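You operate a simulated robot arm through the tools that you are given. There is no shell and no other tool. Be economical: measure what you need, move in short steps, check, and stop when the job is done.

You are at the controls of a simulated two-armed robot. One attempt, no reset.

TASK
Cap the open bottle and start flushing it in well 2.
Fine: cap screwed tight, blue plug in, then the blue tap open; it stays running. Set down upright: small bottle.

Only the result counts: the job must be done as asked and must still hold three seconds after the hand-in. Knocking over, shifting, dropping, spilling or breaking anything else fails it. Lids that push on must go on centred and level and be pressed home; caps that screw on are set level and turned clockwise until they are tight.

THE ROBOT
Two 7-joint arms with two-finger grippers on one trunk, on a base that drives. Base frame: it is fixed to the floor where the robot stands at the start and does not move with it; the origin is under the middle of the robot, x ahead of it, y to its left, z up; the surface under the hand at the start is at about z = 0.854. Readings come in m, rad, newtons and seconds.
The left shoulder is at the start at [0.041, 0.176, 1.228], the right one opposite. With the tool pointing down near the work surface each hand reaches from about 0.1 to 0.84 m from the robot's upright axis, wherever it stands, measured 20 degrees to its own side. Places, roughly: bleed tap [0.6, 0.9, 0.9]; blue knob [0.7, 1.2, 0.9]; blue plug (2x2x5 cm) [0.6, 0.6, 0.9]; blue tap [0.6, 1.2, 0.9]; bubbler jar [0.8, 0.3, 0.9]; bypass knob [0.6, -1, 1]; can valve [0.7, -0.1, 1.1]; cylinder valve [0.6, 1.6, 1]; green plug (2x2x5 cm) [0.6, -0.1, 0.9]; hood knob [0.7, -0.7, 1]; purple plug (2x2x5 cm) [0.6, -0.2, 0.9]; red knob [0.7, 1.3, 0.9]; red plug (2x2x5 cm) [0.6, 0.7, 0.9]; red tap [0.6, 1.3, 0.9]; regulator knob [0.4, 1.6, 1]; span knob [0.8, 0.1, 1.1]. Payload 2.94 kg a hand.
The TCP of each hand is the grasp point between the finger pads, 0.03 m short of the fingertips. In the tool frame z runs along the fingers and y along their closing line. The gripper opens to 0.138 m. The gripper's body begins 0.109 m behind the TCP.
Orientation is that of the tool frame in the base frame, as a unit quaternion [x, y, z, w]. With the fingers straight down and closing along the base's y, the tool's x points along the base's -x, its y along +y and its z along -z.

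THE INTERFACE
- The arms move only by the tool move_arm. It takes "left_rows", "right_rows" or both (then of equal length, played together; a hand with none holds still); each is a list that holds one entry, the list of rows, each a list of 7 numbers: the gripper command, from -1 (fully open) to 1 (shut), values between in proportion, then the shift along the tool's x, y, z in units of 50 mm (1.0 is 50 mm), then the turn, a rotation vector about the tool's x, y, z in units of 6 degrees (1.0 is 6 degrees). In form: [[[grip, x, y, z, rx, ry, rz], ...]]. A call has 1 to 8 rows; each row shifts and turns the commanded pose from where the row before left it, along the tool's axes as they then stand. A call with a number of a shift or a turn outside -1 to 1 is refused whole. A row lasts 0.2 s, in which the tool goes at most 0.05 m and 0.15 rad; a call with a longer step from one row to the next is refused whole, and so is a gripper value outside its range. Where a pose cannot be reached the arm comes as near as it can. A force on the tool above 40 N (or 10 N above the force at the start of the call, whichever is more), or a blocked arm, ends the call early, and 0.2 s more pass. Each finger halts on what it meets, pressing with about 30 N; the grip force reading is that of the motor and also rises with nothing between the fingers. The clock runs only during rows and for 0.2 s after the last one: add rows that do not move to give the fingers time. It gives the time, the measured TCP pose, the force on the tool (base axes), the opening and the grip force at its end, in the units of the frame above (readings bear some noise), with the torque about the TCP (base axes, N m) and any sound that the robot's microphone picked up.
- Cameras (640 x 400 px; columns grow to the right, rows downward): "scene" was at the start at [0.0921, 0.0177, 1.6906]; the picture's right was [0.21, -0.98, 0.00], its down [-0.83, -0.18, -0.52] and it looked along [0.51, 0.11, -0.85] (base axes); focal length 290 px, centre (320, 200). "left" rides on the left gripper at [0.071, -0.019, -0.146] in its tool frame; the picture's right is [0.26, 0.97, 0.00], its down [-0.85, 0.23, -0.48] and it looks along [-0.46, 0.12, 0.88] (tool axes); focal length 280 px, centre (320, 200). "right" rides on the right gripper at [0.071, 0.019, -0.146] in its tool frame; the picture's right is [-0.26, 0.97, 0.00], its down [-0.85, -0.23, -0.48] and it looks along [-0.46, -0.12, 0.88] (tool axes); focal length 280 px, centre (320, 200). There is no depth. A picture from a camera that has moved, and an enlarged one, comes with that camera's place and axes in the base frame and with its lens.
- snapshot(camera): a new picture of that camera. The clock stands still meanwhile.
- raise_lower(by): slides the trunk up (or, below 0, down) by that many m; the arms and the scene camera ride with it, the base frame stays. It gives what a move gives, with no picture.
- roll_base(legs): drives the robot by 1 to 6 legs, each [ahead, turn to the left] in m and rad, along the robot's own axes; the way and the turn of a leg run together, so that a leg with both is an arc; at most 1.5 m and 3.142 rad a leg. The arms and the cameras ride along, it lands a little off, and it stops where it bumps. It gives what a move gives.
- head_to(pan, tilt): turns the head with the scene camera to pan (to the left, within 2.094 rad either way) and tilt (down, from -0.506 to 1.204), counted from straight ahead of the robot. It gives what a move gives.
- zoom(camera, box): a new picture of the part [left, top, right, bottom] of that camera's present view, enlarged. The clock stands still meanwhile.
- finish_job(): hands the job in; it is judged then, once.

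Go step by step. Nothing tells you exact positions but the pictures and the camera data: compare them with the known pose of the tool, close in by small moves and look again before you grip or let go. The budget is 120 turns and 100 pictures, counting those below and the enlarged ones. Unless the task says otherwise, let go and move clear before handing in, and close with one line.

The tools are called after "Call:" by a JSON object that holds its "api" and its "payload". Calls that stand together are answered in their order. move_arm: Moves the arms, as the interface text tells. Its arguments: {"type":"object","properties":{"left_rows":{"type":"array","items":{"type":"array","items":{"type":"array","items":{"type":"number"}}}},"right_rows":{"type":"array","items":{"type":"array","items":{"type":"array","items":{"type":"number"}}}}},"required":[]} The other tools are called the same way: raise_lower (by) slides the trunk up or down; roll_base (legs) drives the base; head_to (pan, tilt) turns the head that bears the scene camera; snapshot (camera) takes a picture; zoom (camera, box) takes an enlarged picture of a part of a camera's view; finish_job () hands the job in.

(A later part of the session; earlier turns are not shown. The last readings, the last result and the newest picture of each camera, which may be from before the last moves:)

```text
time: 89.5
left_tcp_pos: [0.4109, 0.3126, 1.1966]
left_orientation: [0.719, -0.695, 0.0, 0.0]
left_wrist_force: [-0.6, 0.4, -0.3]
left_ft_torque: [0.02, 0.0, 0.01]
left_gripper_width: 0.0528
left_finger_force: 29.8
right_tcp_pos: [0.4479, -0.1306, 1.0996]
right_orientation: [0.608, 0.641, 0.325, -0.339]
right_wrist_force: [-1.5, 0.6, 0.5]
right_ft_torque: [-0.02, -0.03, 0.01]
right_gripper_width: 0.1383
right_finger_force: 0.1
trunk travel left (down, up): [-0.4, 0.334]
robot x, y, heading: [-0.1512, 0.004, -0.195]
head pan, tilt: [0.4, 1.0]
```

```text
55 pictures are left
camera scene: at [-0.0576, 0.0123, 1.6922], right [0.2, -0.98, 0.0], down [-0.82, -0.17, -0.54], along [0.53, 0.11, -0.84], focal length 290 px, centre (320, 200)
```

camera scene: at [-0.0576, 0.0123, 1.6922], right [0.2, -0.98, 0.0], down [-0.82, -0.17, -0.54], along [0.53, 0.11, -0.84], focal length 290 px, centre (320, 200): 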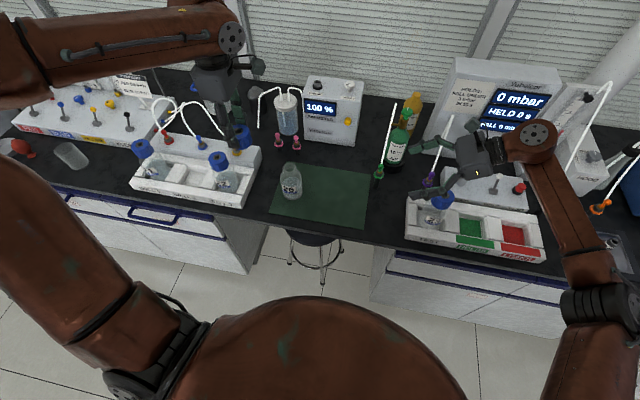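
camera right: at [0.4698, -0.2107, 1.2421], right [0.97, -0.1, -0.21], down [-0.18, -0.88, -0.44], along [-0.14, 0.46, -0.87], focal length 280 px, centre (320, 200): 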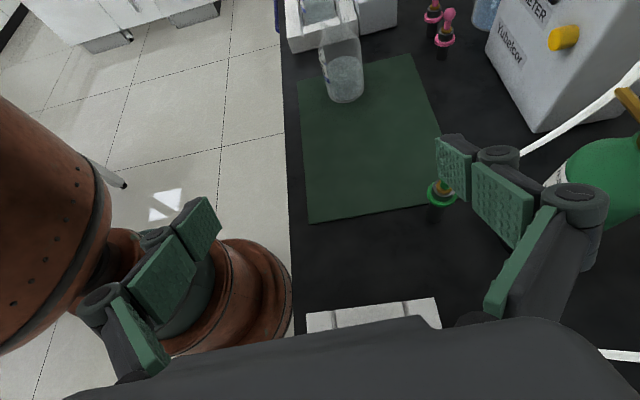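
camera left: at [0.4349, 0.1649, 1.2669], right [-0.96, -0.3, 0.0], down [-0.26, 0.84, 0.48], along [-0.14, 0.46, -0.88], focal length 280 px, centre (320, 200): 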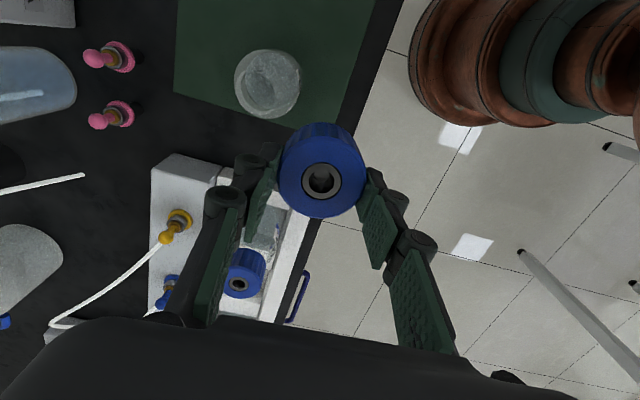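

The right hand now has a natural low approach from the right. Advance to the pre-grasp with the fingers at about 0.1 m.

Call:
{"api": "move_arm", "payload": {"right_rows": [[[-0.45, 0.107, 0.163, 0.88, 0, 0, 0], [-0.45, 0.107, 0.163, 0.88, 0, 0, 0], [-0.45, 0.107, 0.163, 0.88, 0, 0, 0], [-0.45, 0.107, 0.163, 0.88, 0, 0, 0], [-0.45, 0.107, 0.163, 0.88, 0, 0, 0], [-0.45, 0.107, 0.163, 0.88, 0, 0, 0], [-0.45, 0, 0, 0, 0, 0, 0]]]}}

Call:
{"api": "snapshot", "payload": {"camera": "right"}}

Call:
{"api": "zoom", "payload": {"camera": "scene", "box": [200, 80, 440, 230]}}

```text
time: 91.2
left_tcp_pos: [0.4117, 0.3112, 1.197]
left_orientation: [0.719, -0.695, 0.0, 0.001]
left_wrist_force: [-0.1, -0.9, 0.8]
left_ft_torque: [0.02, -0.02, -0.03]
left_gripper_width: 0.0527
left_finger_force: 29.5
right_tcp_pos: [0.4843, 0.1076, 0.9787]
right_orientation: [0.608, 0.641, 0.324, -0.338]
right_wrist_force: [-0.6, 0.3, 0.3]
right_ft_torque: [0.0, 0.0, -0.03]
right_gripper_width: 0.1001
right_finger_force: 0.1
trunk travel left (down, up): [-0.4, 0.334]
robot x, y, heading: [-0.1491, 0.0019, -0.194]
head pan, tilt: [0.4, 1.0]
```

```text
54 pictures are left
camera right: at [0.5068, 0.0279, 1.1193], right [0.97, -0.1, -0.21], down [-0.19, -0.88, -0.44], along [-0.14, 0.46, -0.87], focal length 280 px, centre (320, 200)
```

right: 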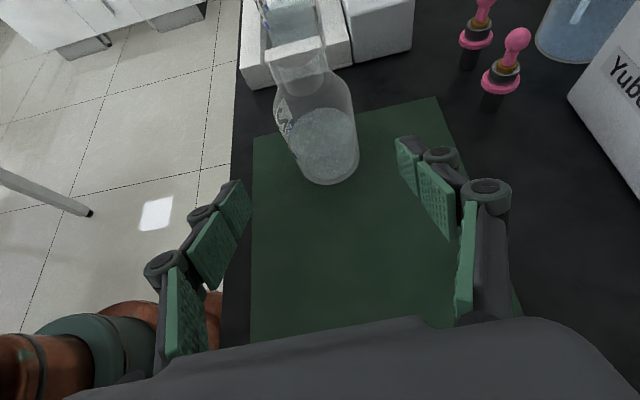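

```text
2.67 times, centred on (320, 155) of scene
camera zoom: at [-0.0575, 0.0108, 1.6922], right [0.2, -0.98, 0.0], down [-0.82, -0.17, -0.54], along [0.53, 0.11, -0.84], focal length 774 px, centre (320, 320)
```

zoom: 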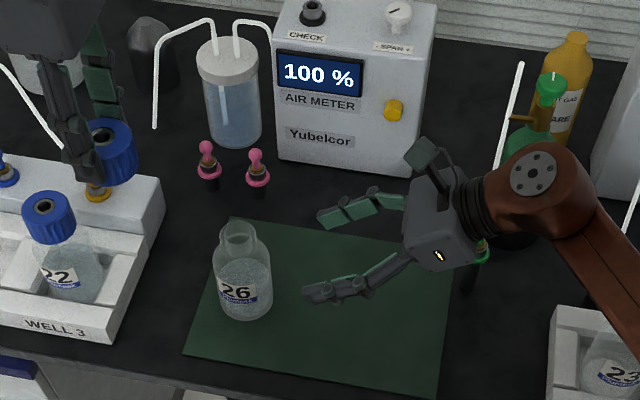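

Aligned. Advance around the bottle and close.

Call:
{"api": "move_arm", "payload": {"right_rows": [[[-0.45, 0, 0, 0.6, 0, 0, 0], [-0.45, 0, 0, 0.6, 0, 0, 0], [-0.45, 0, 0, 0.6, 0, 0, 0], [-0.45, 0, 0, 0.6, 0, 0, 0], [-0.45, 0, 0, 0.1, 0, 0, 0], [-0.45, 0, 0, 0, 0, 0, 0]]]}}

Call:
{"api": "snapshot", "payload": {"camera": "right"}}

```text
time: 92.5
left_tcp_pos: [0.4114, 0.3135, 1.1968]
left_orientation: [0.719, -0.695, 0.001, 0.002]
left_wrist_force: [-0.1, 0.6, -0.1]
left_ft_torque: [-0.01, 0.03, -0.02]
left_gripper_width: 0.0525
left_finger_force: 29.6
right_tcp_pos: [0.4806, 0.2131, 0.908]
right_orientation: [0.608, 0.641, 0.324, -0.338]
right_wrist_force: [-0.3, 0.3, 0.3]
right_ft_torque: [0.0, 0.0, 0.01]
right_gripper_width: 0.0998
right_finger_force: 0.0
trunk travel left (down, up): [-0.4, 0.334]
robot x, y, heading: [-0.1513, 0.0009, -0.202]
head pan, tilt: [0.4, 1.0]
```

```text
52 pictures are left
camera right: at [0.5024, 0.1325, 1.0499], right [0.97, -0.1, -0.21], down [-0.19, -0.88, -0.44], along [-0.14, 0.46, -0.87], focal length 280 px, centre (320, 200)
```

right: 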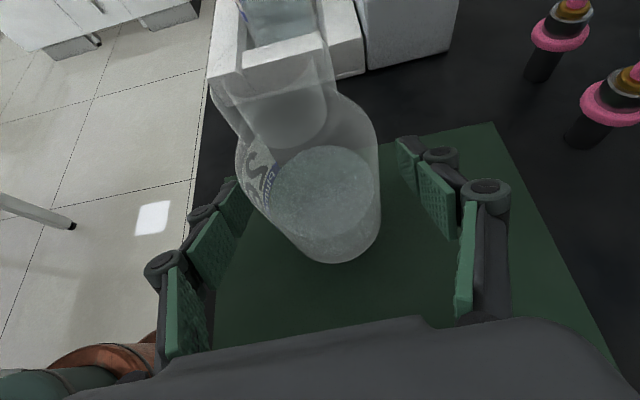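

Bottle is centred between the pads. Close the right gripper.

Call:
{"api": "move_arm", "payload": {"right_rows": [[[0.1, 0, 0, 0, 0, 0, 0], [1, 0, 0, 0, 0, 0, 0], [1, 0, 0, 0, 0, 0, 0], [1, 0, 0, 0, 0, 0, 0], [1, 0, 0, 0, 0, 0, 0], [1, 0, 0, 0, 0, 0, 0]]]}}

Call:
{"api": "zoom", "payload": {"camera": "scene", "box": [220, 110, 380, 220]}}

Call:
{"api": "snapshot", "payload": {"camera": "left"}}

```text
time: 94.0
left_tcp_pos: [0.4122, 0.3128, 1.1967]
left_orientation: [0.72, -0.694, -0.001, 0.001]
left_wrist_force: [0.0, -1.0, -0.1]
left_ft_torque: [0.01, -0.04, -0.02]
left_gripper_width: 0.0528
left_finger_force: 30.5
right_tcp_pos: [0.4802, 0.2121, 0.9089]
right_orientation: [0.608, 0.642, 0.323, -0.339]
right_wrist_force: [0.8, -0.2, 1.1]
right_ft_torque: [-0.01, 0.01, 0.04]
right_gripper_width: 0.0683
right_finger_force: 29.9
trunk travel left (down, up): [-0.4, 0.334]
robot x, y, heading: [-0.1519, -0.0002, -0.197]
head pan, tilt: [0.4, 1.0]
```

```text
3.64 times, centred on (300, 165) of scene
camera zoom: at [-0.0569, 0.0126, 1.6922], right [0.2, -0.98, 0.0], down [-0.82, -0.17, -0.54], along [0.53, 0.11, -0.84], focal length 1055 px, centre (393, 327)
```

zoom: 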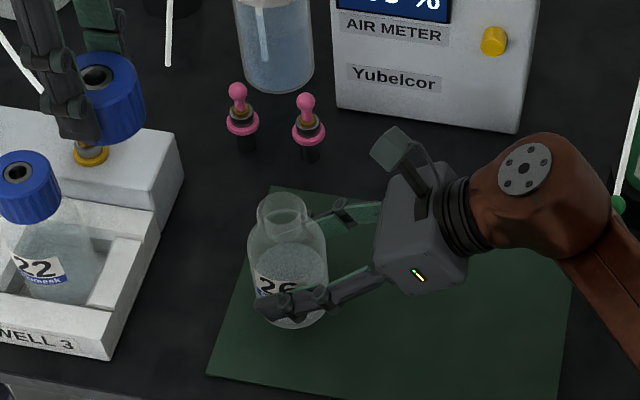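

```text
50 pictures are left
camera left: at [0.4326, 0.242, 1.341], right [-0.96, -0.3, 0.0], down [-0.26, 0.84, 0.48], along [-0.14, 0.45, -0.88], focal length 280 px, centre (320, 200)
```

left: 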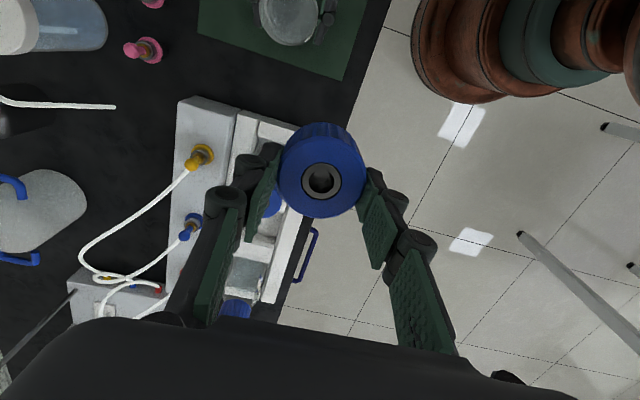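

Bottle is held; its rim is at (0.48, 0.217, 0.99). Bring the cap over it.

Call:
{"api": "move_arm", "payload": {"left_rows": [[[1, 0.66, -0.43, 0, 0, 0, 0], [1, 0.66, -0.43, 0, 0, 0, 0], [1, 0.66, -0.43, 0, 0, 0, 0], [1, 0, 0, 0.8, 0, 0, 0], [1, 0, 0, 0.8, 0, 0, 0], [1, 0, 0, 0.6, 0, 0, 0], [1, 0, 0, 0, 0, 0, 0]]]}}

Call:
{"api": "snapshot", "payload": {"camera": "left"}}

Call:
{"api": "zoom", "payload": {"camera": "scene", "box": [230, 110, 350, 200]}}

Call:
{"api": "snapshot", "payload": {"camera": "right"}}

```text
time: 95.5
left_tcp_pos: [0.4799, 0.2149, 1.0868]
left_orientation: [0.719, -0.695, 0.0, 0.001]
left_wrist_force: [0.5, 0.1, -0.7]
left_ft_torque: [-0.02, 0.0, 0.05]
left_gripper_width: 0.0524
left_finger_force: 30.1
right_tcp_pos: [0.4806, 0.2111, 0.9082]
right_orientation: [0.608, 0.64, 0.325, -0.339]
right_wrist_force: [-0.6, -4.0, 1.4]
right_ft_torque: [-0.09, 0.2, 0.1]
right_gripper_width: 0.0679
right_finger_force: 30.0
trunk travel left (down, up): [-0.4, 0.334]
robot x, y, heading: [-0.1496, -0.0032, -0.197]
head pan, tilt: [0.4, 1.0]
```

```text
49 pictures are left
camera left: at [0.5004, 0.1438, 1.2316], right [-0.96, -0.3, 0.0], down [-0.26, 0.84, 0.48], along [-0.14, 0.45, -0.88], focal length 280 px, centre (320, 200)
```

left: 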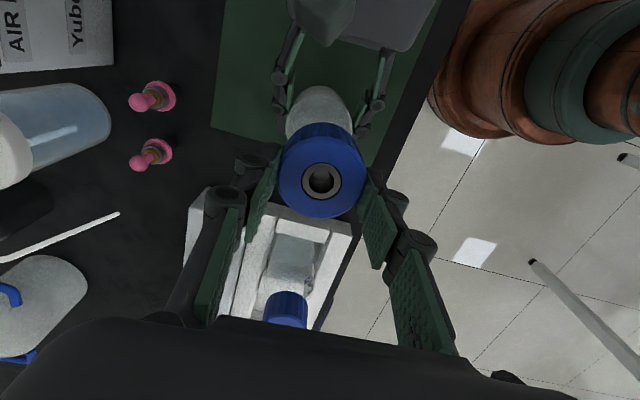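

```text
4.44 times, centred on (290, 155) of scene
camera zoom: at [-0.0572, 0.0119, 1.6922], right [0.2, -0.98, 0.0], down [-0.82, -0.17, -0.54], along [0.53, 0.11, -0.84], focal length 1290 px, centre (453, 400)
```

zoom: 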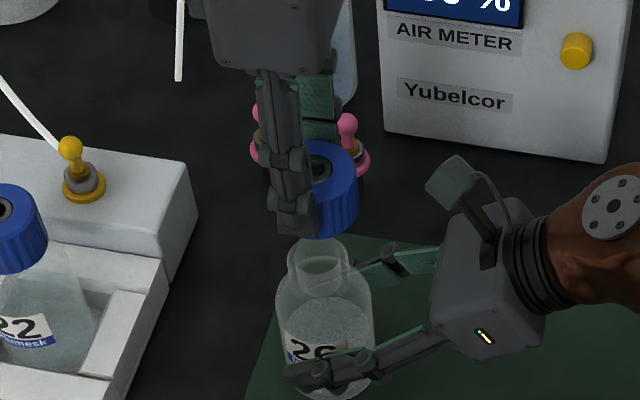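

```text
47 pictures are left
camera right: at [0.5022, 0.1316, 1.0501], right [0.97, -0.1, -0.21], down [-0.19, -0.88, -0.44], along [-0.14, 0.46, -0.87], focal length 280 px, centre (320, 200)
```

right: 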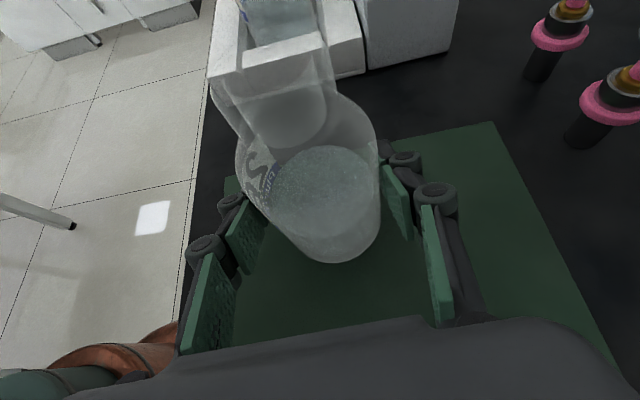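

Cap is above the rim with about 4 cm to go; sideways alignment agrees within 2 mm. Lower gently until contact.

Call:
{"api": "move_arm", "payload": {"left_rows": [[[1, -0.04, 0, 0.5, 0, 0, 0], [1, 0, 0, 0.3, 0, 0, 0], [1, 0, 0, 0.1, 0, 0, 0], [1, 0, 0, 0.1, 0, 0, 0], [1, 0, 0, 0.06, 0, 0, 0], [1, 0, 0, 0.06, 0, 0, 0], [1, 0, 0, 0, 0, 0, 0]]]}}

Call:
{"api": "zoom", "payload": {"camera": "scene", "box": [250, 120, 340, 190]}}

```text
time: 97.2
left_tcp_pos: [0.4798, 0.2183, 1.0325]
left_orientation: [0.719, -0.695, 0.001, 0.0]
left_wrist_force: [1.6, 8.5, 10.2]
left_ft_torque: [0.53, -0.19, 0.0]
left_gripper_width: 0.0526
left_finger_force: 29.9
right_tcp_pos: [0.4794, 0.2119, 0.9088]
right_orientation: [0.608, 0.641, 0.324, -0.339]
right_wrist_force: [-0.7, -6.9, 1.0]
right_ft_torque: [0.56, 0.02, 0.0]
right_gripper_width: 0.0683
right_finger_force: 30.2
trunk travel left (down, up): [-0.4, 0.334]
robot x, y, heading: [-0.1523, -0.0007, -0.193]
head pan, tilt: [0.4, 1.0]
```

```text
5.71 times, centred on (295, 155) of scene
camera zoom: at [-0.0577, 0.0125, 1.6923], right [0.2, -0.98, 0.0], down [-0.82, -0.17, -0.54], along [0.53, 0.11, -0.84], focal length 1658 px, centre (463, 457)
```

zoom: 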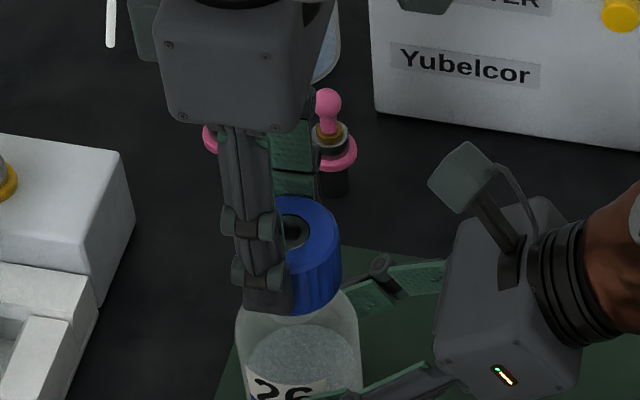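

The cap rests on the rim, with the bottle pushing it slightly to +y. Ease 1.5 mm that way and start turning clockwise with light downward feed.

Call:
{"api": "move_arm", "payload": {"left_rows": [[[1, -0.03, 0, 0, 0, 0, 0], [1, 0, 0, 0.01, 0, 0, 1], [1, 0, 0, 0.01, 0, 0, 1], [1, 0, 0, 0.01, 0, 0, 1], [1, 0, 0, 0.01, 0, 0, 1], [1, 0, 0, 0.01, 0, 0, 1], [1, 0, 0, 0.01, 0, 0, 1], [1, 0, 0, 0.01, 0, 0, 1]]]}}

Call:
{"api": "zoom", "payload": {"camera": "scene", "box": [250, 120, 340, 190]}}

```text
time: 99.0
left_tcp_pos: [0.4784, 0.2173, 1.0286]
left_orientation: [-0.422, 0.907, -0.001, -0.001]
left_wrist_force: [2.4, 1.4, -0.3]
left_ft_torque: [0.07, -0.11, 0.02]
left_gripper_width: 0.0525
left_finger_force: 30.0
right_tcp_pos: [0.4802, 0.2117, 0.9093]
right_orientation: [0.608, 0.641, 0.324, -0.339]
right_wrist_force: [-3.5, -4.5, 2.3]
right_ft_torque: [-0.07, -0.03, 0.08]
right_gripper_width: 0.0678
right_finger_force: 30.3
trunk travel left (down, up): [-0.4, 0.334]
robot x, y, heading: [-0.1495, -0.001, -0.199]
head pan, tilt: [0.4, 1.0]
```

```text
5.71 times, centred on (295, 155) of scene
camera zoom: at [-0.0571, 0.0121, 1.6922], right [0.2, -0.98, 0.0], down [-0.82, -0.17, -0.54], along [0.53, 0.11, -0.84], focal length 1658 px, centre (463, 457)
```

zoom: 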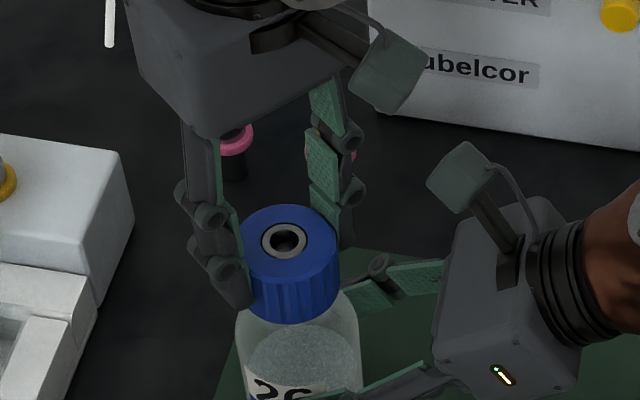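

Turning well: the cap went down 4 mm and is level. Continue clockwise.

Call:
{"api": "move_arm", "payload": {"left_rows": [[[1, 0, 0, 0.02, 0, 0, 1], [1, 0, 0, 0.02, 0, 0, 1], [1, 0, 0, 0.02, 0, 0, 1], [1, 0, 0, 0.02, 0, 0, 1], [1, 0, 0, 0.02, 0, 0, 1], [1, 0, 0, 0.02, 0, 0, 1], [1, 0, 0, 0.02, 0, 0, 1], [1, 0, 0, 0.02, 0, 0, 1]]]}}

```text
time: 100.8
left_tcp_pos: [0.4793, 0.2179, 1.0215]
left_orientation: [-0.015, 1.0, -0.002, 0.001]
left_wrist_force: [11.6, -5.8, 7.9]
left_ft_torque: [-0.19, -0.57, 0.08]
left_gripper_width: 0.0522
left_finger_force: 29.6
right_tcp_pos: [0.4779, 0.2131, 0.9082]
right_orientation: [0.607, 0.642, 0.324, -0.339]
right_wrist_force: [-11.2, 11.2, -0.9]
right_ft_torque: [-0.26, -0.61, -0.08]
right_gripper_width: 0.0679
right_finger_force: 30.0
trunk travel left (down, up): [-0.4, 0.334]
robot x, y, heading: [-0.1501, 0.0019, -0.197]
head pan, tilt: [0.4, 1.0]
```

Call:
{"api": "move_arm", "payload": {"left_rows": [[[1, -0.03, -0.015, 0, 0, 0, 0.5], [1, 0, 0, 0.01, 0, 0, 1], [1, 0, 0, 0.01, 0, 0, 1], [1, 0, 0, 0.01, 0, 0, 1], [1, 0, 0, 0.01, 0, 0, 1]]]}}

Call:
{"api": "zoom", "payload": {"camera": "scene", "box": [250, 120, 340, 190]}}

```text
time: 102.0
left_tcp_pos: [0.4794, 0.2168, 1.0208]
left_orientation: [0.219, 0.976, 0.0, 0.001]
left_wrist_force: [0.0, -8.4, 29.4]
left_ft_torque: [-0.31, 0.28, 0.01]
left_gripper_width: 0.0524
left_finger_force: 29.6
right_tcp_pos: [0.4775, 0.2111, 0.9093]
right_orientation: [0.607, 0.642, 0.324, -0.339]
right_wrist_force: [-5.2, 14.5, -8.2]
right_ft_torque: [-0.01, 0.48, 0.05]
right_gripper_width: 0.0679
right_finger_force: 30.5
trunk travel left (down, up): [-0.4, 0.334]
robot x, y, heading: [-0.1526, 0.0014, -0.204]
head pan, tilt: [0.4, 1.0]
```

```text
5.71 times, centred on (295, 155) of scene
camera zoom: at [-0.0595, 0.0124, 1.6924], right [0.2, -0.98, 0.0], down [-0.82, -0.17, -0.54], along [0.53, 0.11, -0.84], focal length 1658 px, centre (463, 457)
```

zoom: 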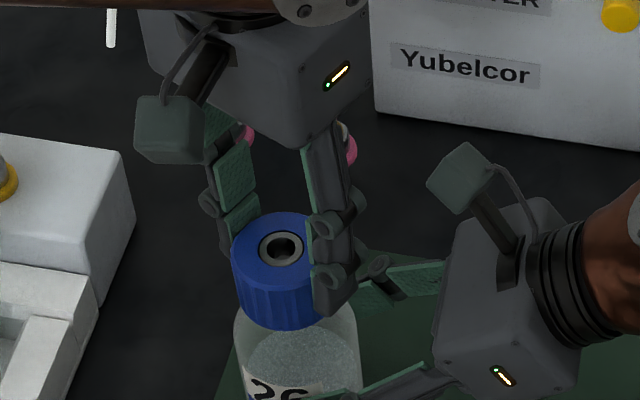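

Downward load rose with little torque, so it needs more turns. Regrip: unload, open slightly, rotate back counter-clockwise.

Call:
{"api": "move_arm", "payload": {"left_rows": [[[1, 0, 0, -0.03, 0, 0, 0], [0, 0, 0, 0, 0, 0, 0], [-0.15, 0, 0, 0, 0, 0, 0], [-0.15, 0, 0, 0, 0, 0, -1], [-0.15, 0, 0, 0, 0, 0, -1], [-0.15, 0, 0, 0, 0, 0, -1], [-0.15, 0, 0, 0, 0, 0, -1], [-0.15, 0, 0, 0, 0, 0, -1]]]}}

Call:
{"api": "zoom", "payload": {"camera": "scene", "box": [250, 120, 340, 190]}}

Call:
{"api": "move_arm", "payload": {"left_rows": [[[-0.15, 0, 0, 0, 0, 0, -1], [-0.15, 0, 0, 0, 0, 0, -1], [-0.15, 0, 0, 0, 0, 0, -1], [-0.15, 0, 0, 0, 0, 0, -1], [-0.15, 0, 0, 0, 0, 0, -1], [-0.15, 0, 0, 0, 0, 0, -1], [-0.15, 0, 0, 0, 0, 0, -1], [-0.15, 0, 0, 0, 0, 0, -1]]]}}

Call:
{"api": "snapshot", "payload": {"camera": "left"}}

```text
time: 103.8
left_tcp_pos: [0.4805, 0.2168, 1.0191]
left_orientation: [-0.044, 0.999, -0.001, -0.001]
left_wrist_force: [-0.3, 0.5, 0.1]
left_ft_torque: [0.0, 0.05, 0.02]
left_gripper_width: 0.0793
left_finger_force: 0.1
right_tcp_pos: [0.4801, 0.2111, 0.9102]
right_orientation: [0.608, 0.639, 0.326, -0.339]
right_wrist_force: [11.0, -5.6, 11.7]
right_ft_torque: [0.05, -0.25, -0.15]
right_gripper_width: 0.0679
right_finger_force: 29.8
trunk travel left (down, up): [-0.4, 0.334]
robot x, y, heading: [-0.1534, -0.0005, -0.2]
head pan, tilt: [0.4, 1.0]
```

```text
5.71 times, centred on (295, 155) of scene
camera zoom: at [-0.0567, 0.0112, 1.6922], right [0.2, -0.98, 0.0], down [-0.82, -0.17, -0.54], along [0.53, 0.11, -0.84], focal length 1658 px, centre (463, 457)
```

zoom: 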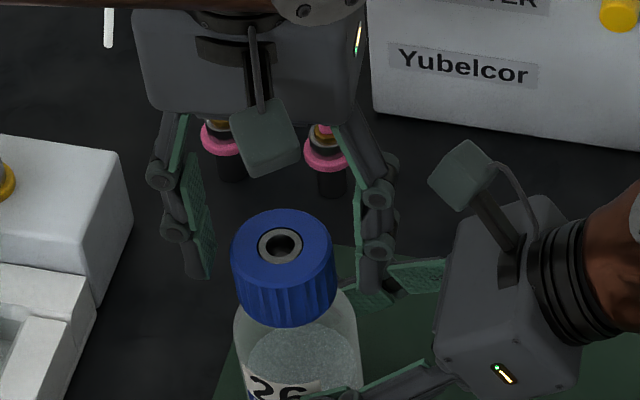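

```text
time: 105.5
left_tcp_pos: [0.4795, 0.2177, 1.0191]
left_orientation: [-0.447, 0.895, 0.0, -0.001]
left_wrist_force: [0.5, 0.1, 0.0]
left_ft_torque: [0.0, -0.01, 0.01]
left_gripper_width: 0.0796
left_finger_force: 0.1
right_tcp_pos: [0.479, 0.2121, 0.9089]
right_orientation: [0.607, 0.641, 0.324, -0.339]
right_wrist_force: [10.9, -5.8, 12.6]
right_ft_torque: [0.17, -0.26, -0.14]
right_gripper_width: 0.0675
right_finger_force: 29.5
trunk travel left (down, up): [-0.4, 0.334]
robot x, y, heading: [-0.146, 0.0012, -0.198]
head pan, tilt: [0.4, 1.0]
```

```text
42 pictures are left
camera left: at [0.4528, 0.1481, 1.1634], right [-0.93, 0.37, 0.0], down [0.33, 0.82, 0.48], along [0.17, 0.44, -0.88], focal length 280 px, centre (320, 200)
```

left: 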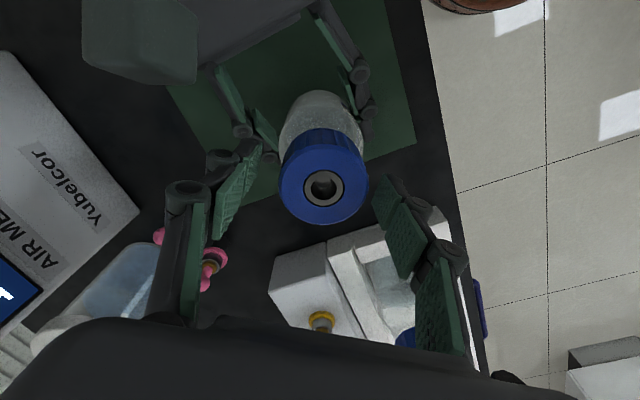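

Cap sits level and centred. Finish winding back, lower a touch for a deeper grip, and close again.

Call:
{"api": "move_arm", "payload": {"left_rows": [[[-0.15, 0, 0, 0, 0, 0, -1], [-0.15, 0, 0, 0, 0, 0, -1], [-0.15, 0, 0, 0.05, 0, 0, -1], [-0.15, 0, 0, 0.05, 0, 0, -1], [-0.15, 0, 0, 0.05, 0, 0, -1], [1, 0, 0, 0, 0, 0, 0], [1, 0, 0, 0, 0, 0, 0], [1, 0, 0, 0, 0, 0, 0]]]}}

Call:
{"api": "move_arm", "payload": {"left_rows": [[[1, 0, 0, 0, 0, 0, 0.5], [1, 0, 0, 0.01, 0, 0, 1], [1, 0, 0, 0.01, 0, 0, 1], [1, 0, 0, 0.01, 0, 0, 1], [1, 0, 0, 0.01, 0, 0, 1], [1, 0, 0, 0.01, 0, 0, 1], [1, 0, 0, 0.01, 0, 0, 1], [1, 0, 0, 0.01, 0, 0, 1]]]}}

```text
time: 107.3
left_tcp_pos: [0.479, 0.2171, 1.0111]
left_orientation: [-0.663, 0.749, 0.001, -0.001]
left_wrist_force: [-8.9, -0.3, 3.3]
left_ft_torque: [-0.01, 0.63, -0.03]
left_gripper_width: 0.0543
left_finger_force: 30.0
right_tcp_pos: [0.4805, 0.211, 0.9082]
right_orientation: [0.608, 0.641, 0.324, -0.339]
right_wrist_force: [12.4, -2.4, 4.5]
right_ft_torque: [0.25, 0.32, -0.09]
right_gripper_width: 0.0673
right_finger_force: 29.4
trunk travel left (down, up): [-0.4, 0.334]
robot x, y, heading: [-0.1504, 0.0004, -0.201]
head pan, tilt: [0.4, 1.0]
```

```text
time: 109.2
left_tcp_pos: [0.4808, 0.2166, 1.0101]
left_orientation: [-0.325, 0.946, -0.002, 0.001]
left_wrist_force: [-17.0, 0.0, 28.1]
left_ft_torque: [0.09, 0.53, -0.04]
left_gripper_width: 0.0542
left_finger_force: 29.9
right_tcp_pos: [0.4797, 0.2115, 0.9101]
right_orientation: [0.609, 0.641, 0.325, -0.337]
right_wrist_force: [21.2, 2.3, -9.8]
right_ft_torque: [0.55, 0.59, -0.16]
right_gripper_width: 0.0676
right_finger_force: 30.5
trunk travel left (down, up): [-0.4, 0.334]
robot x, y, heading: [-0.1507, 0.0026, -0.191]
head pan, tilt: [0.4, 1.0]
```

I fed too fast; the thread needs far less. Ease the load and sideways offset, and keep turning without feed.

Call:
{"api": "move_arm", "payload": {"left_rows": [[[1, 0.03, 0.025, -0.015, 0, 0, 0], [1, 0, 0, 0, 0, 0, 1], [1, 0, 0, 0, 0, 0, 1], [1, 0, 0, 0, 0, 0, 1], [1, 0, 0, 0, 0, 0, 1], [1, 0, 0, 0, 0, 0, 1], [1, 0, 0, 0, 0, 0, 1], [1, 0, 0, 0, 0, 0, 1]]]}}

Call:
{"api": "move_arm", "payload": {"left_rows": [[[1, 0, 0, 0, 0, 0, 1], [1, 0, 0, 0, 0, 0, 1], [1, 0, 0, 0, 0, 0, 1], [1, 0, 0, 0, 0, 0, 0]]]}}

```text
time: 111.0
left_tcp_pos: [0.478, 0.2181, 1.0081]
left_orientation: [0.035, 0.999, 0.0, 0.0]
left_wrist_force: [7.2, 0.6, 9.6]
left_ft_torque: [-0.13, -0.74, -0.01]
left_gripper_width: 0.0539
left_finger_force: 30.0
right_tcp_pos: [0.4784, 0.2118, 0.9092]
right_orientation: [0.608, 0.641, 0.325, -0.339]
right_wrist_force: [-4.3, -6.0, -2.9]
right_ft_torque: [0.03, -0.11, -0.08]
right_gripper_width: 0.0675
right_finger_force: 30.1
trunk travel left (down, up): [-0.4, 0.334]
robot x, y, heading: [-0.1498, 0.0026, -0.199]
head pan, tilt: [0.4, 1.0]
```

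```text
time: 112.0
left_tcp_pos: [0.4774, 0.2178, 1.0083]
left_orientation: [0.192, 0.981, 0.0, 0.0]
left_wrist_force: [8.1, 1.7, 5.2]
left_ft_torque: [0.01, -0.56, -0.04]
left_gripper_width: 0.054
left_finger_force: 29.9
right_tcp_pos: [0.4793, 0.2116, 0.91]
right_orientation: [0.607, 0.641, 0.324, -0.339]
right_wrist_force: [-10.0, -1.7, -3.9]
right_ft_torque: [0.08, -0.18, 0.15]
right_gripper_width: 0.0671
right_finger_force: 29.9
trunk travel left (down, up): [-0.4, 0.334]
robot x, y, heading: [-0.1489, -0.0027, -0.197]
head pan, tilt: [0.4, 1.0]
```

The axial load is falling as it turns, so the thread is advancing. Do another regrip cycle.

Call:
{"api": "move_arm", "payload": {"left_rows": [[[0, -0.02, 0, 0, 0, 0, 0], [-0.15, 0, 0, 0, 0, 0, 0], [-0.15, 0, 0, 0, 0, 0, -1], [-0.15, 0, 0, 0, 0, 0, -1], [-0.15, 0, 0, 0, 0, 0, -1], [-0.15, 0, 0, 0, 0, 0, -1], [-0.15, 0, 0, 0, 0, 0, -1], [-0.15, 0, 0, 0, 0, 0, -1]]]}}

Call:
{"api": "move_arm", "payload": {"left_rows": [[[-0.15, 0, 0, 0, 0, 0, -1], [-0.15, 0, 0, 0, 0, 0, -1], [-0.15, 0, 0, 0, 0, 0, -1], [-0.15, 0, 0, 0, 0, 0, -1], [-0.15, 0, 0, 0, 0, 0, -1], [-0.15, 0, 0, 0, 0, 0, -1], [-0.15, 0, 0, 0, 0, 0, -1], [-0.15, 0, 0, 0, 0, 0, -1]]]}}

Call:
{"api": "move_arm", "payload": {"left_rows": [[[-0.15, 0, 0, 0, 0, 0, -1], [-0.15, 0, 0, 0, 0, 0, -1], [-0.15, 0, 0, 0, 0, 0, -1], [1, 0, 0, 0, 0, 0, 0], [1, 0, 0, 0, 0, 0, 0], [1, 0, 0, 0, 0, 0, 0], [1, 0, 0, 0, 0, 0, 0]]]}}

Call:
{"api": "move_arm", "payload": {"left_rows": [[[1, 0, 0, 0.001, 0, 0, 1], [1, 0, 0, 0.001, 0, 0, 1], [1, 0, 0, 0.001, 0, 0, 1], [1, 0, 0, 0.001, 0, 0, 1], [1, 0, 0, 0.001, 0, 0, 1], [1, 0, 0, 0.001, 0, 0, 1], [1, 0, 0, 0.001, 0, 0, 1], [1, 0, 0, 0.001, 0, 0, 1]]]}}

Call:
{"api": "move_arm", "payload": {"left_rows": [[[1, 0, 0, 0.001, 0, 0, 1], [1, 0, 0, 0.001, 0, 0, 1], [1, 0, 0, 0.001, 0, 0, 1], [1, 0, 0, 0.001, 0, 0, 1], [1, 0, 0, 0.001, 0, 0, 1], [1, 0, 0, 0.001, 0, 0, 1], [1, 0, 0, 0.001, 0, 0, 1], [1, 0, 0, 0.001, 0, 0, 1]]]}}

Call:
{"api": "zoom", "payload": {"camera": "scene", "box": [210, 120, 330, 200]}}

```text
time: 113.8
left_tcp_pos: [0.4796, 0.2172, 1.0095]
left_orientation: [-0.122, 0.992, 0.0, 0.0]
left_wrist_force: [0.6, -0.2, -0.8]
left_ft_torque: [-0.01, 0.02, -0.01]
left_gripper_width: 0.0794
left_finger_force: 0.0
right_tcp_pos: [0.4811, 0.2111, 0.9088]
right_orientation: [0.609, 0.64, 0.325, -0.338]
right_wrist_force: [2.0, -0.1, -0.6]
right_ft_torque: [0.05, -0.08, -0.11]
right_gripper_width: 0.0671
right_finger_force: 30.6
trunk travel left (down, up): [-0.4, 0.334]
robot x, y, heading: [-0.1531, -0.0006, -0.199]
head pan, tilt: [0.4, 1.0]
```

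```text
time: 115.5
left_tcp_pos: [0.4795, 0.2177, 1.0092]
left_orientation: [-0.516, 0.857, 0.0, -0.001]
left_wrist_force: [0.3, -0.7, 0.0]
left_ft_torque: [0.03, 0.0, -0.01]
left_gripper_width: 0.0794
left_finger_force: 0.0
right_tcp_pos: [0.4799, 0.2114, 0.908]
right_orientation: [0.608, 0.641, 0.323, -0.338]
right_wrist_force: [2.4, -0.2, 1.5]
right_ft_torque: [0.12, -0.09, -0.07]
right_gripper_width: 0.0674
right_finger_force: 30.4
trunk travel left (down, up): [-0.4, 0.334]
robot x, y, heading: [-0.1478, 0.0009, -0.198]
head pan, tilt: [0.4, 1.0]
```

```text
time: 117.2
left_tcp_pos: [0.4795, 0.2173, 1.009]
left_orientation: [-0.643, 0.766, 0.0, 0.0]
left_wrist_force: [2.6, 0.2, 0.7]
left_ft_torque: [0.06, -0.14, -0.01]
left_gripper_width: 0.0534
left_finger_force: 29.7
right_tcp_pos: [0.4796, 0.2126, 0.908]
right_orientation: [0.608, 0.641, 0.324, -0.339]
right_wrist_force: [0.7, -0.1, 1.7]
right_ft_torque: [0.09, -0.24, -0.05]
right_gripper_width: 0.0674
right_finger_force: 30.2
trunk travel left (down, up): [-0.4, 0.334]
robot x, y, heading: [-0.1526, -0.001, -0.197]
head pan, tilt: [0.4, 1.0]
```

```text
time: 119.0
left_tcp_pos: [0.48, 0.2174, 1.0081]
left_orientation: [-0.275, 0.962, -0.001, 0.0]
left_wrist_force: [5.1, 1.3, 2.2]
left_ft_torque: [0.19, -0.37, 0.0]
left_gripper_width: 0.0533
left_finger_force: 30.0
right_tcp_pos: [0.4797, 0.2115, 0.9083]
right_orientation: [0.608, 0.641, 0.324, -0.339]
right_wrist_force: [-1.3, -1.5, 2.6]
right_ft_torque: [0.31, -0.07, -0.05]
right_gripper_width: 0.0676
right_finger_force: 30.3
trunk travel left (down, up): [-0.4, 0.334]
robot x, y, heading: [-0.1517, 0.0, -0.198]
head pan, tilt: [0.4, 1.0]
```

```text
time: 120.8
left_tcp_pos: [0.4795, 0.2173, 1.0084]
left_orientation: [0.14, 0.99, -0.001, 0.0]
left_wrist_force: [5.7, 1.0, 4.0]
left_ft_torque: [0.2, -0.49, -0.02]
left_gripper_width: 0.0536
left_finger_force: 29.8
right_tcp_pos: [0.4808, 0.2121, 0.9083]
right_orientation: [0.609, 0.64, 0.324, -0.338]
right_wrist_force: [-3.4, -1.6, 0.6]
right_ft_torque: [0.1, -0.06, -0.01]
right_gripper_width: 0.0674
right_finger_force: 30.2
trunk travel left (down, up): [-0.4, 0.334]
robot x, y, heading: [-0.1488, 0.0027, -0.194]
head pan, tilt: [0.4, 1.0]
```

```text
5.00 times, centred on (270, 160) of scene
camera zoom: at [-0.0569, 0.0122, 1.6922], right [0.2, -0.98, 0.0], down [-0.82, -0.17, -0.54], along [0.53, 0.11, -0.84], focal length 1451 px, centre (570, 400)
```

zoom: 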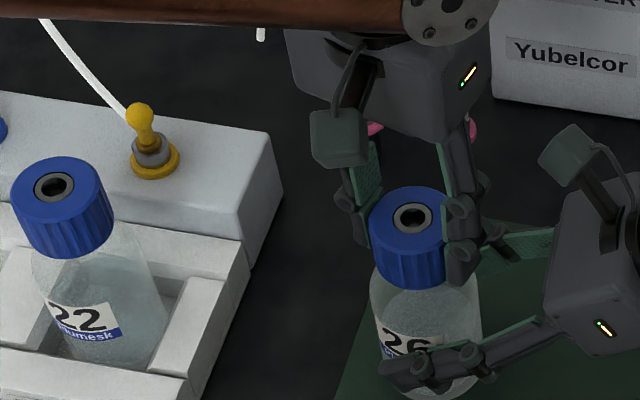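

No sound or rising torque yet, so the cap is still short of tight. I'll run two more regrip cycles with gentle constant pressure.

Call:
{"api": "move_arm", "payload": {"left_rows": [[[-0.1, 0, 0, 0, 0, 0, 0], [-0.1, 0, 0, 0, 0, 0, -1], [-0.1, 0, 0, 0, 0, 0, -1], [-0.1, 0, 0, 0, 0, 0, -1], [-0.1, 0, 0, 0, 0, 0, -1], [-0.1, 0, 0, 0, 0, 0, -1], [-0.1, 0, 0, 0, 0, 0, -1], [-0.1, 0, 0, 0, 0, 0, -1]]]}}

Call:
{"api": "move_arm", "payload": {"left_rows": [[[-0.1, 0, 0, 0, 0, 0, -1], [-0.1, 0, 0, 0, 0, 0, -1], [-0.1, 0, 0, 0, 0, 0, -1], [-0.1, 0, 0, 0, 0, 0, -1], [-0.1, 0, 0, 0, 0, 0, -1], [-0.1, 0, 0, 0, 0, 0, -1], [-0.1, 0, 0, 0, 0, 0, -1], [-0.1, 0, 0, 0, 0, 0, -1]]]}}

Call:
{"api": "move_arm", "payload": {"left_rows": [[[-0.1, 0, 0, 0, 0, 0, -1], [1, 0, 0, 0, 0, 0, 0], [1, 0, 0, 0, 0, 0, 0], [1, 0, 0, 0.02, 0, 0, 1], [1, 0, 0, 0.004, 0, 0, 1], [1, 0, 0, 0.004, 0, 0, 1], [1, 0, 0, 0.004, 0, 0, 1], [1, 0, 0, 0.004, 0, 0, 1]]]}}

Call:
{"api": "move_arm", "payload": {"left_rows": [[[1, 0, 0, 0.004, 0, 0, 1], [1, 0, 0, 0.004, 0, 0, 1], [1, 0, 0, 0.004, 0, 0, 1], [1, 0, 0, 0.004, 0, 0, 1], [1, 0, 0, 0.004, 0, 0, 1], [1, 0, 0, 0.004, 0, 0, 1], [1, 0, 0, 0.004, 0, 0, 1], [1, 0, 0, 0.004, 0, 0, 1]]]}}

Call:
{"api": "move_arm", "payload": {"left_rows": [[[1, 0, 0, 0.004, 0, 0, 1], [1, 0, 0, 0.004, 0, 0, 1], [1, 0, 0, 0.004, 0, 0, 1], [1, 0, 0, 0.004, 0, 0, 1]]]}}

Call:
{"api": "zoom", "payload": {"camera": "scene", "box": [210, 120, 330, 200]}}

```text
time: 122.5
left_tcp_pos: [0.4789, 0.2183, 1.007]
left_orientation: [-0.226, 0.974, 0.0, -0.001]
left_wrist_force: [-0.2, -0.9, 0.4]
left_ft_torque: [0.01, 0.01, 0.04]
left_gripper_width: 0.0759
left_finger_force: 0.0
right_tcp_pos: [0.4804, 0.2121, 0.9074]
right_orientation: [0.608, 0.641, 0.324, -0.338]
right_wrist_force: [-1.4, -0.5, 0.0]
right_ft_torque: [0.03, 0.14, 0.09]
right_gripper_width: 0.0674
right_finger_force: 29.5
trunk travel left (down, up): [-0.4, 0.334]
robot x, y, heading: [-0.1519, -0.0026, -0.196]
head pan, tilt: [0.4, 1.0]
```

```text
time: 124.3
left_tcp_pos: [0.4792, 0.2163, 1.0078]
left_orientation: [-0.603, 0.798, 0.0, -0.001]
left_wrist_force: [0.4, 0.2, 0.2]
left_ft_torque: [0.03, 0.01, 0.01]
left_gripper_width: 0.0761
left_finger_force: 0.0
right_tcp_pos: [0.48, 0.2114, 0.908]
right_orientation: [0.608, 0.641, 0.324, -0.339]
right_wrist_force: [-1.2, -1.2, -0.5]
right_ft_torque: [0.0, 0.13, 0.02]
right_gripper_width: 0.0675
right_finger_force: 30.3
trunk travel left (down, up): [-0.4, 0.334]
robot x, y, heading: [-0.1517, 0.0004, -0.195]
head pan, tilt: [0.4, 1.0]
```

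```text
time: 126.2
left_tcp_pos: [0.4791, 0.2167, 1.0059]
left_orientation: [-0.423, 0.906, 0.001, -0.001]
left_wrist_force: [0.3, -0.5, 6.2]
left_ft_torque: [-0.04, -0.02, 1.17]
left_gripper_width: 0.053
left_finger_force: 29.9
right_tcp_pos: [0.4779, 0.2123, 0.9087]
right_orientation: [0.608, 0.641, 0.324, -0.339]
right_wrist_force: [-5.5, 0.9, 0.0]
right_ft_torque: [0.14, 0.18, -0.95]
right_gripper_width: 0.0678
right_finger_force: 30.6
trunk travel left (down, up): [-0.4, 0.334]
robot x, y, heading: [-0.15, 0.0005, -0.2]
head pan, tilt: [0.4, 1.0]
```

```text
time: 128.0
left_tcp_pos: [0.4791, 0.2164, 1.0033]
left_orientation: [-0.017, 1.0, 0.0, -0.001]
left_wrist_force: [2.1, -5.3, 0.7]
left_ft_torque: [-0.26, -0.06, 1.05]
left_gripper_width: 0.0531
left_finger_force: 30.0
right_tcp_pos: [0.4796, 0.2118, 0.9084]
right_orientation: [0.608, 0.64, 0.325, -0.338]
right_wrist_force: [-4.4, 6.1, -1.0]
right_ft_torque: [-0.07, -0.06, -0.94]
right_gripper_width: 0.0682
right_finger_force: 29.9
trunk travel left (down, up): [-0.4, 0.334]
robot x, y, heading: [-0.1532, -0.0018, -0.192]
head pan, tilt: [0.4, 1.0]
```

```text
time: 128.9
left_tcp_pos: [0.4782, 0.2172, 1.0043]
left_orientation: [0.191, 0.982, 0.0, -0.001]
left_wrist_force: [0.1, 1.5, 5.3]
left_ft_torque: [0.02, -0.02, 1.15]
left_gripper_width: 0.0537
left_finger_force: 29.9
right_tcp_pos: [0.4793, 0.2116, 0.9096]
right_orientation: [0.608, 0.64, 0.325, -0.338]
right_wrist_force: [-5.1, 0.8, 0.1]
right_ft_torque: [0.18, 0.27, -0.94]
right_gripper_width: 0.0677
right_finger_force: 30.2
trunk travel left (down, up): [-0.4, 0.334]
robot x, y, heading: [-0.1493, 0.0024, -0.196]
head pan, tilt: [0.4, 1.0]
```

```text
5.00 times, centred on (270, 160) of scene
camera zoom: at [-0.0583, 0.0124, 1.6923], right [0.2, -0.98, 0.0], down [-0.82, -0.17, -0.54], along [0.53, 0.11, -0.84], focal length 1451 px, centre (570, 400)
```

zoom: 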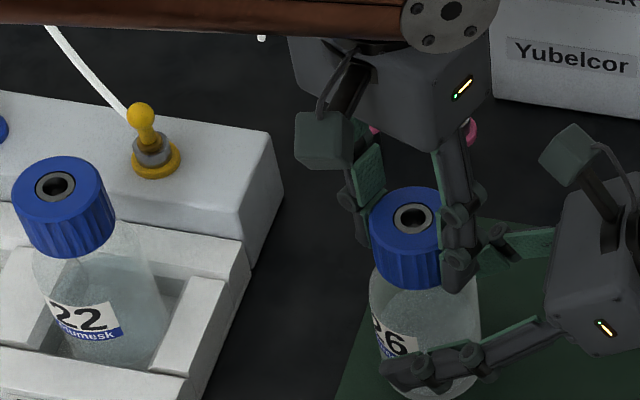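

Torque rose to a steady 1.1 N·m and the bottle began slipping in the right grip, so the cap is tight. Release with the right hand and withdraw it the way it came.

Call:
{"api": "move_arm", "payload": {"right_rows": [[[0, 0, 0, 0, 0, 0, 0], [-0.45, 0, 0, 0, 0, 0, 0], [-0.45, 0, 0, 0, 0, 0, 0], [-0.45, 0, 0, -0.5, 0, 0, 0], [-0.45, 0, 0, -0.8, 0, 0, 0], [-0.45, 0, 0, -0.8, 0, 0, 0], [-0.45, 0, 0, -0.9, 0, 0, 0], [-0.45, 0, 0, -0.9, 0, 0, 0]]]}}

Call:
{"api": "move_arm", "payload": {"right_rows": [[[-0.45, 0.4, 0, -0.8, 0, 0, 0], [-0.45, 0.6, 0, -0.7, 0, 0, 0], [-0.45, 0.6, 0, -0.7, 0, 0, 0], [-0.45, 0.6, 0, -0.5, 0, 0, 0], [-0.45, 0, 0, 0, 0, 0, 0]]], "left_rows": [[[1, 0, 0, -0.1, 0, 0, 0], [1, 0, 0, -0.3, 0, 0, 0], [1, 0, 0, -0.6, 0, 0, 0], [1, 0, 0, -0.6, 0, 0, 0], [1, 0, 0, 0, 0, 0, 0]]]}}

Call:
{"api": "snapshot", "payload": {"camera": "scene"}}

Call:
{"api": "snapshot", "payload": {"camera": "left"}}

```text
time: 130.8
left_tcp_pos: [0.4798, 0.2174, 1.0037]
left_orientation: [0.191, 0.982, 0.0, 0.0]
left_wrist_force: [-0.9, 3.9, 7.4]
left_ft_torque: [0.41, 0.04, 0.03]
left_gripper_width: 0.0534
left_finger_force: 29.8
right_tcp_pos: [0.4868, 0.0487, 1.0194]
right_orientation: [0.608, 0.641, 0.325, -0.338]
right_wrist_force: [-0.4, 0.2, 0.1]
right_ft_torque: [0.06, -0.02, 0.03]
right_gripper_width: 0.1
right_finger_force: 0.1
trunk travel left (down, up): [-0.4, 0.334]
robot x, y, heading: [-0.1497, 0.0004, -0.195]
head pan, tilt: [0.4, 1.0]
```

```text
time: 131.9
left_tcp_pos: [0.4806, 0.2179, 1.0822]
left_orientation: [0.191, 0.982, -0.001, -0.001]
left_wrist_force: [0.2, 0.5, -3.6]
left_ft_torque: [-0.02, 0.01, 0.0]
left_gripper_width: 0.0533
left_finger_force: 29.6
right_tcp_pos: [0.4896, -0.0021, 1.1828]
right_orientation: [0.608, 0.641, 0.324, -0.339]
right_wrist_force: [0.8, -0.3, 0.0]
right_ft_torque: [-0.01, 0.01, 0.04]
right_gripper_width: 0.1
right_finger_force: 0.0
trunk travel left (down, up): [-0.4, 0.334]
robot x, y, heading: [-0.1504, 0.0009, -0.2]
head pan, tilt: [0.4, 1.0]
```

```text
39 pictures are left
camera scene: at [-0.0552, 0.0124, 1.6919], right [0.2, -0.98, 0.0], down [-0.83, -0.17, -0.54], along [0.53, 0.11, -0.84], focal length 290 px, centre (320, 200)
```

scene: 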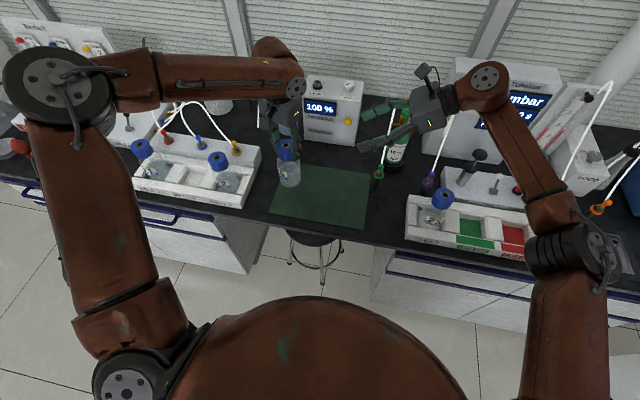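

```text
38 pictures are left
camera left: at [0.4071, 0.2262, 1.2266], right [0.12, 0.99, 0.0], down [0.87, -0.1, 0.47], along [0.47, -0.06, -0.88], focal length 280 px, centre (320, 200)
```

left: 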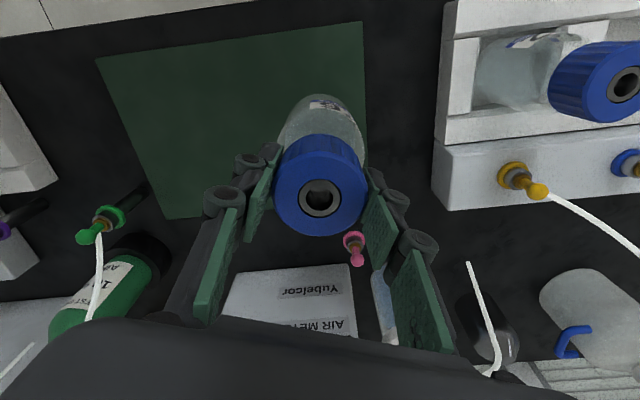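

Bottle is lifted with its tight cap. Raise it to travel height, pull the right hand back, then turn straight and drive closer for well 2.

Call:
{"api": "move_arm", "payload": {"left_rows": [[[1, 0, 0, -0.7, 0, 0, 0], [1, 0, 0, -0.7, 0, 0, 0], [1, 0, 0, -0.7, 0, 0, 0], [1, 0, 0, -0.7, 0, 0, 0], [1, 0, 0, 0, 0, 0, 0]]], "right_rows": [[[-0.45, 0.4, -0.7, -0.3, 0, 0, 0], [-0.45, 0.4, -0.7, -0.3, 0, 0, 0], [-0.45, 0.4, -0.7, -0.3, 0, 0, 0], [-0.45, 0, -0.7, 0, 0, 0, 0], [-0.45, 0, 0, 0, 0, 0, 0]]]}}

Call:
{"api": "roll_base", "payload": {"legs": [[0, 0.05], [0, 0.05], [0, 0.05], [0, 0.05], [0.05, 0], [0.05, 0]]}}

Call:
{"api": "snapshot", "payload": {"camera": "scene"}}

```text
time: 133.2
left_tcp_pos: [0.4797, 0.2183, 1.2225]
left_orientation: [0.191, 0.982, 0.0, 0.0]
left_wrist_force: [0.0, 0.3, -4.3]
left_ft_torque: [-0.07, 0.07, 0.02]
left_gripper_width: 0.0535
left_finger_force: 29.7
right_tcp_pos: [0.3518, -0.0104, 1.2586]
right_orientation: [0.609, 0.64, 0.324, -0.339]
right_wrist_force: [0.4, 1.3, 0.2]
right_ft_torque: [0.01, 0.01, 0.0]
right_gripper_width: 0.1002
right_finger_force: 0.0
trunk travel left (down, up): [-0.4, 0.334]
robot x, y, heading: [-0.1506, -0.0018, -0.196]
head pan, tilt: [0.4, 1.0]
```

```text
time: 136.2
left_tcp_pos: [0.5281, 0.3433, 1.2223]
left_orientation: [0.09, 0.996, -0.001, -0.003]
left_wrist_force: [-1.0, 0.6, -4.4]
left_ft_torque: [-0.05, -0.02, 0.01]
left_gripper_width: 0.0533
left_finger_force: 30.3
right_tcp_pos: [0.4485, 0.0935, 1.2583]
right_orientation: [0.541, 0.698, 0.287, -0.37]
right_wrist_force: [-0.8, 0.7, -0.3]
right_ft_torque: [-0.04, 0.01, -0.01]
right_gripper_width: 0.0999
right_finger_force: 0.0
trunk travel left (down, up): [-0.4, 0.334]
robot x, y, heading: [-0.0498, 0.0022, 0.002]
head pan, tilt: [0.4, 1.0]
```

```text
37 pictures are left
camera scene: at [0.0619, 0.0334, 1.6927], right [0.39, -0.92, 0.0], down [-0.78, -0.33, -0.53], along [0.49, 0.21, -0.85], focal length 290 px, centre (320, 200)
```

scene: 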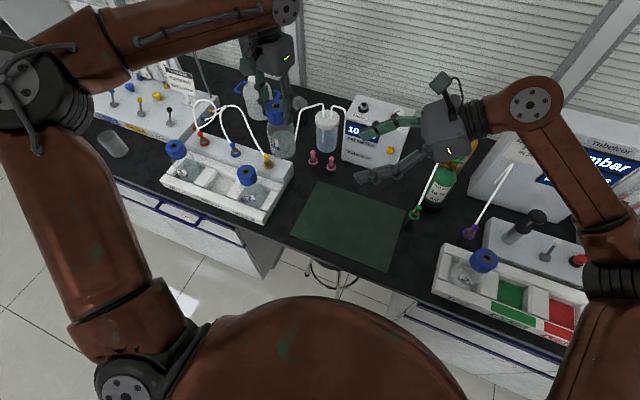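

Travelling well. Zoom on the rack to locate well 2 precisely.

Call:
{"api": "zoom", "payload": {"camera": "scene", "box": [150, 120, 300, 225]}}

```text
3.81 times, centred on (225, 172) of scene
camera zoom: at [0.0619, 0.0334, 1.6927], right [0.39, -0.92, 0.0], down [-0.78, -0.33, -0.53], along [0.49, 0.21, -0.85], focal length 1106 px, centre (682, 305)
```

zoom: 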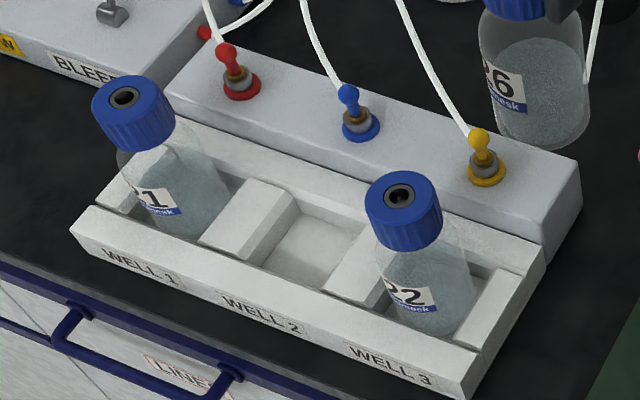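

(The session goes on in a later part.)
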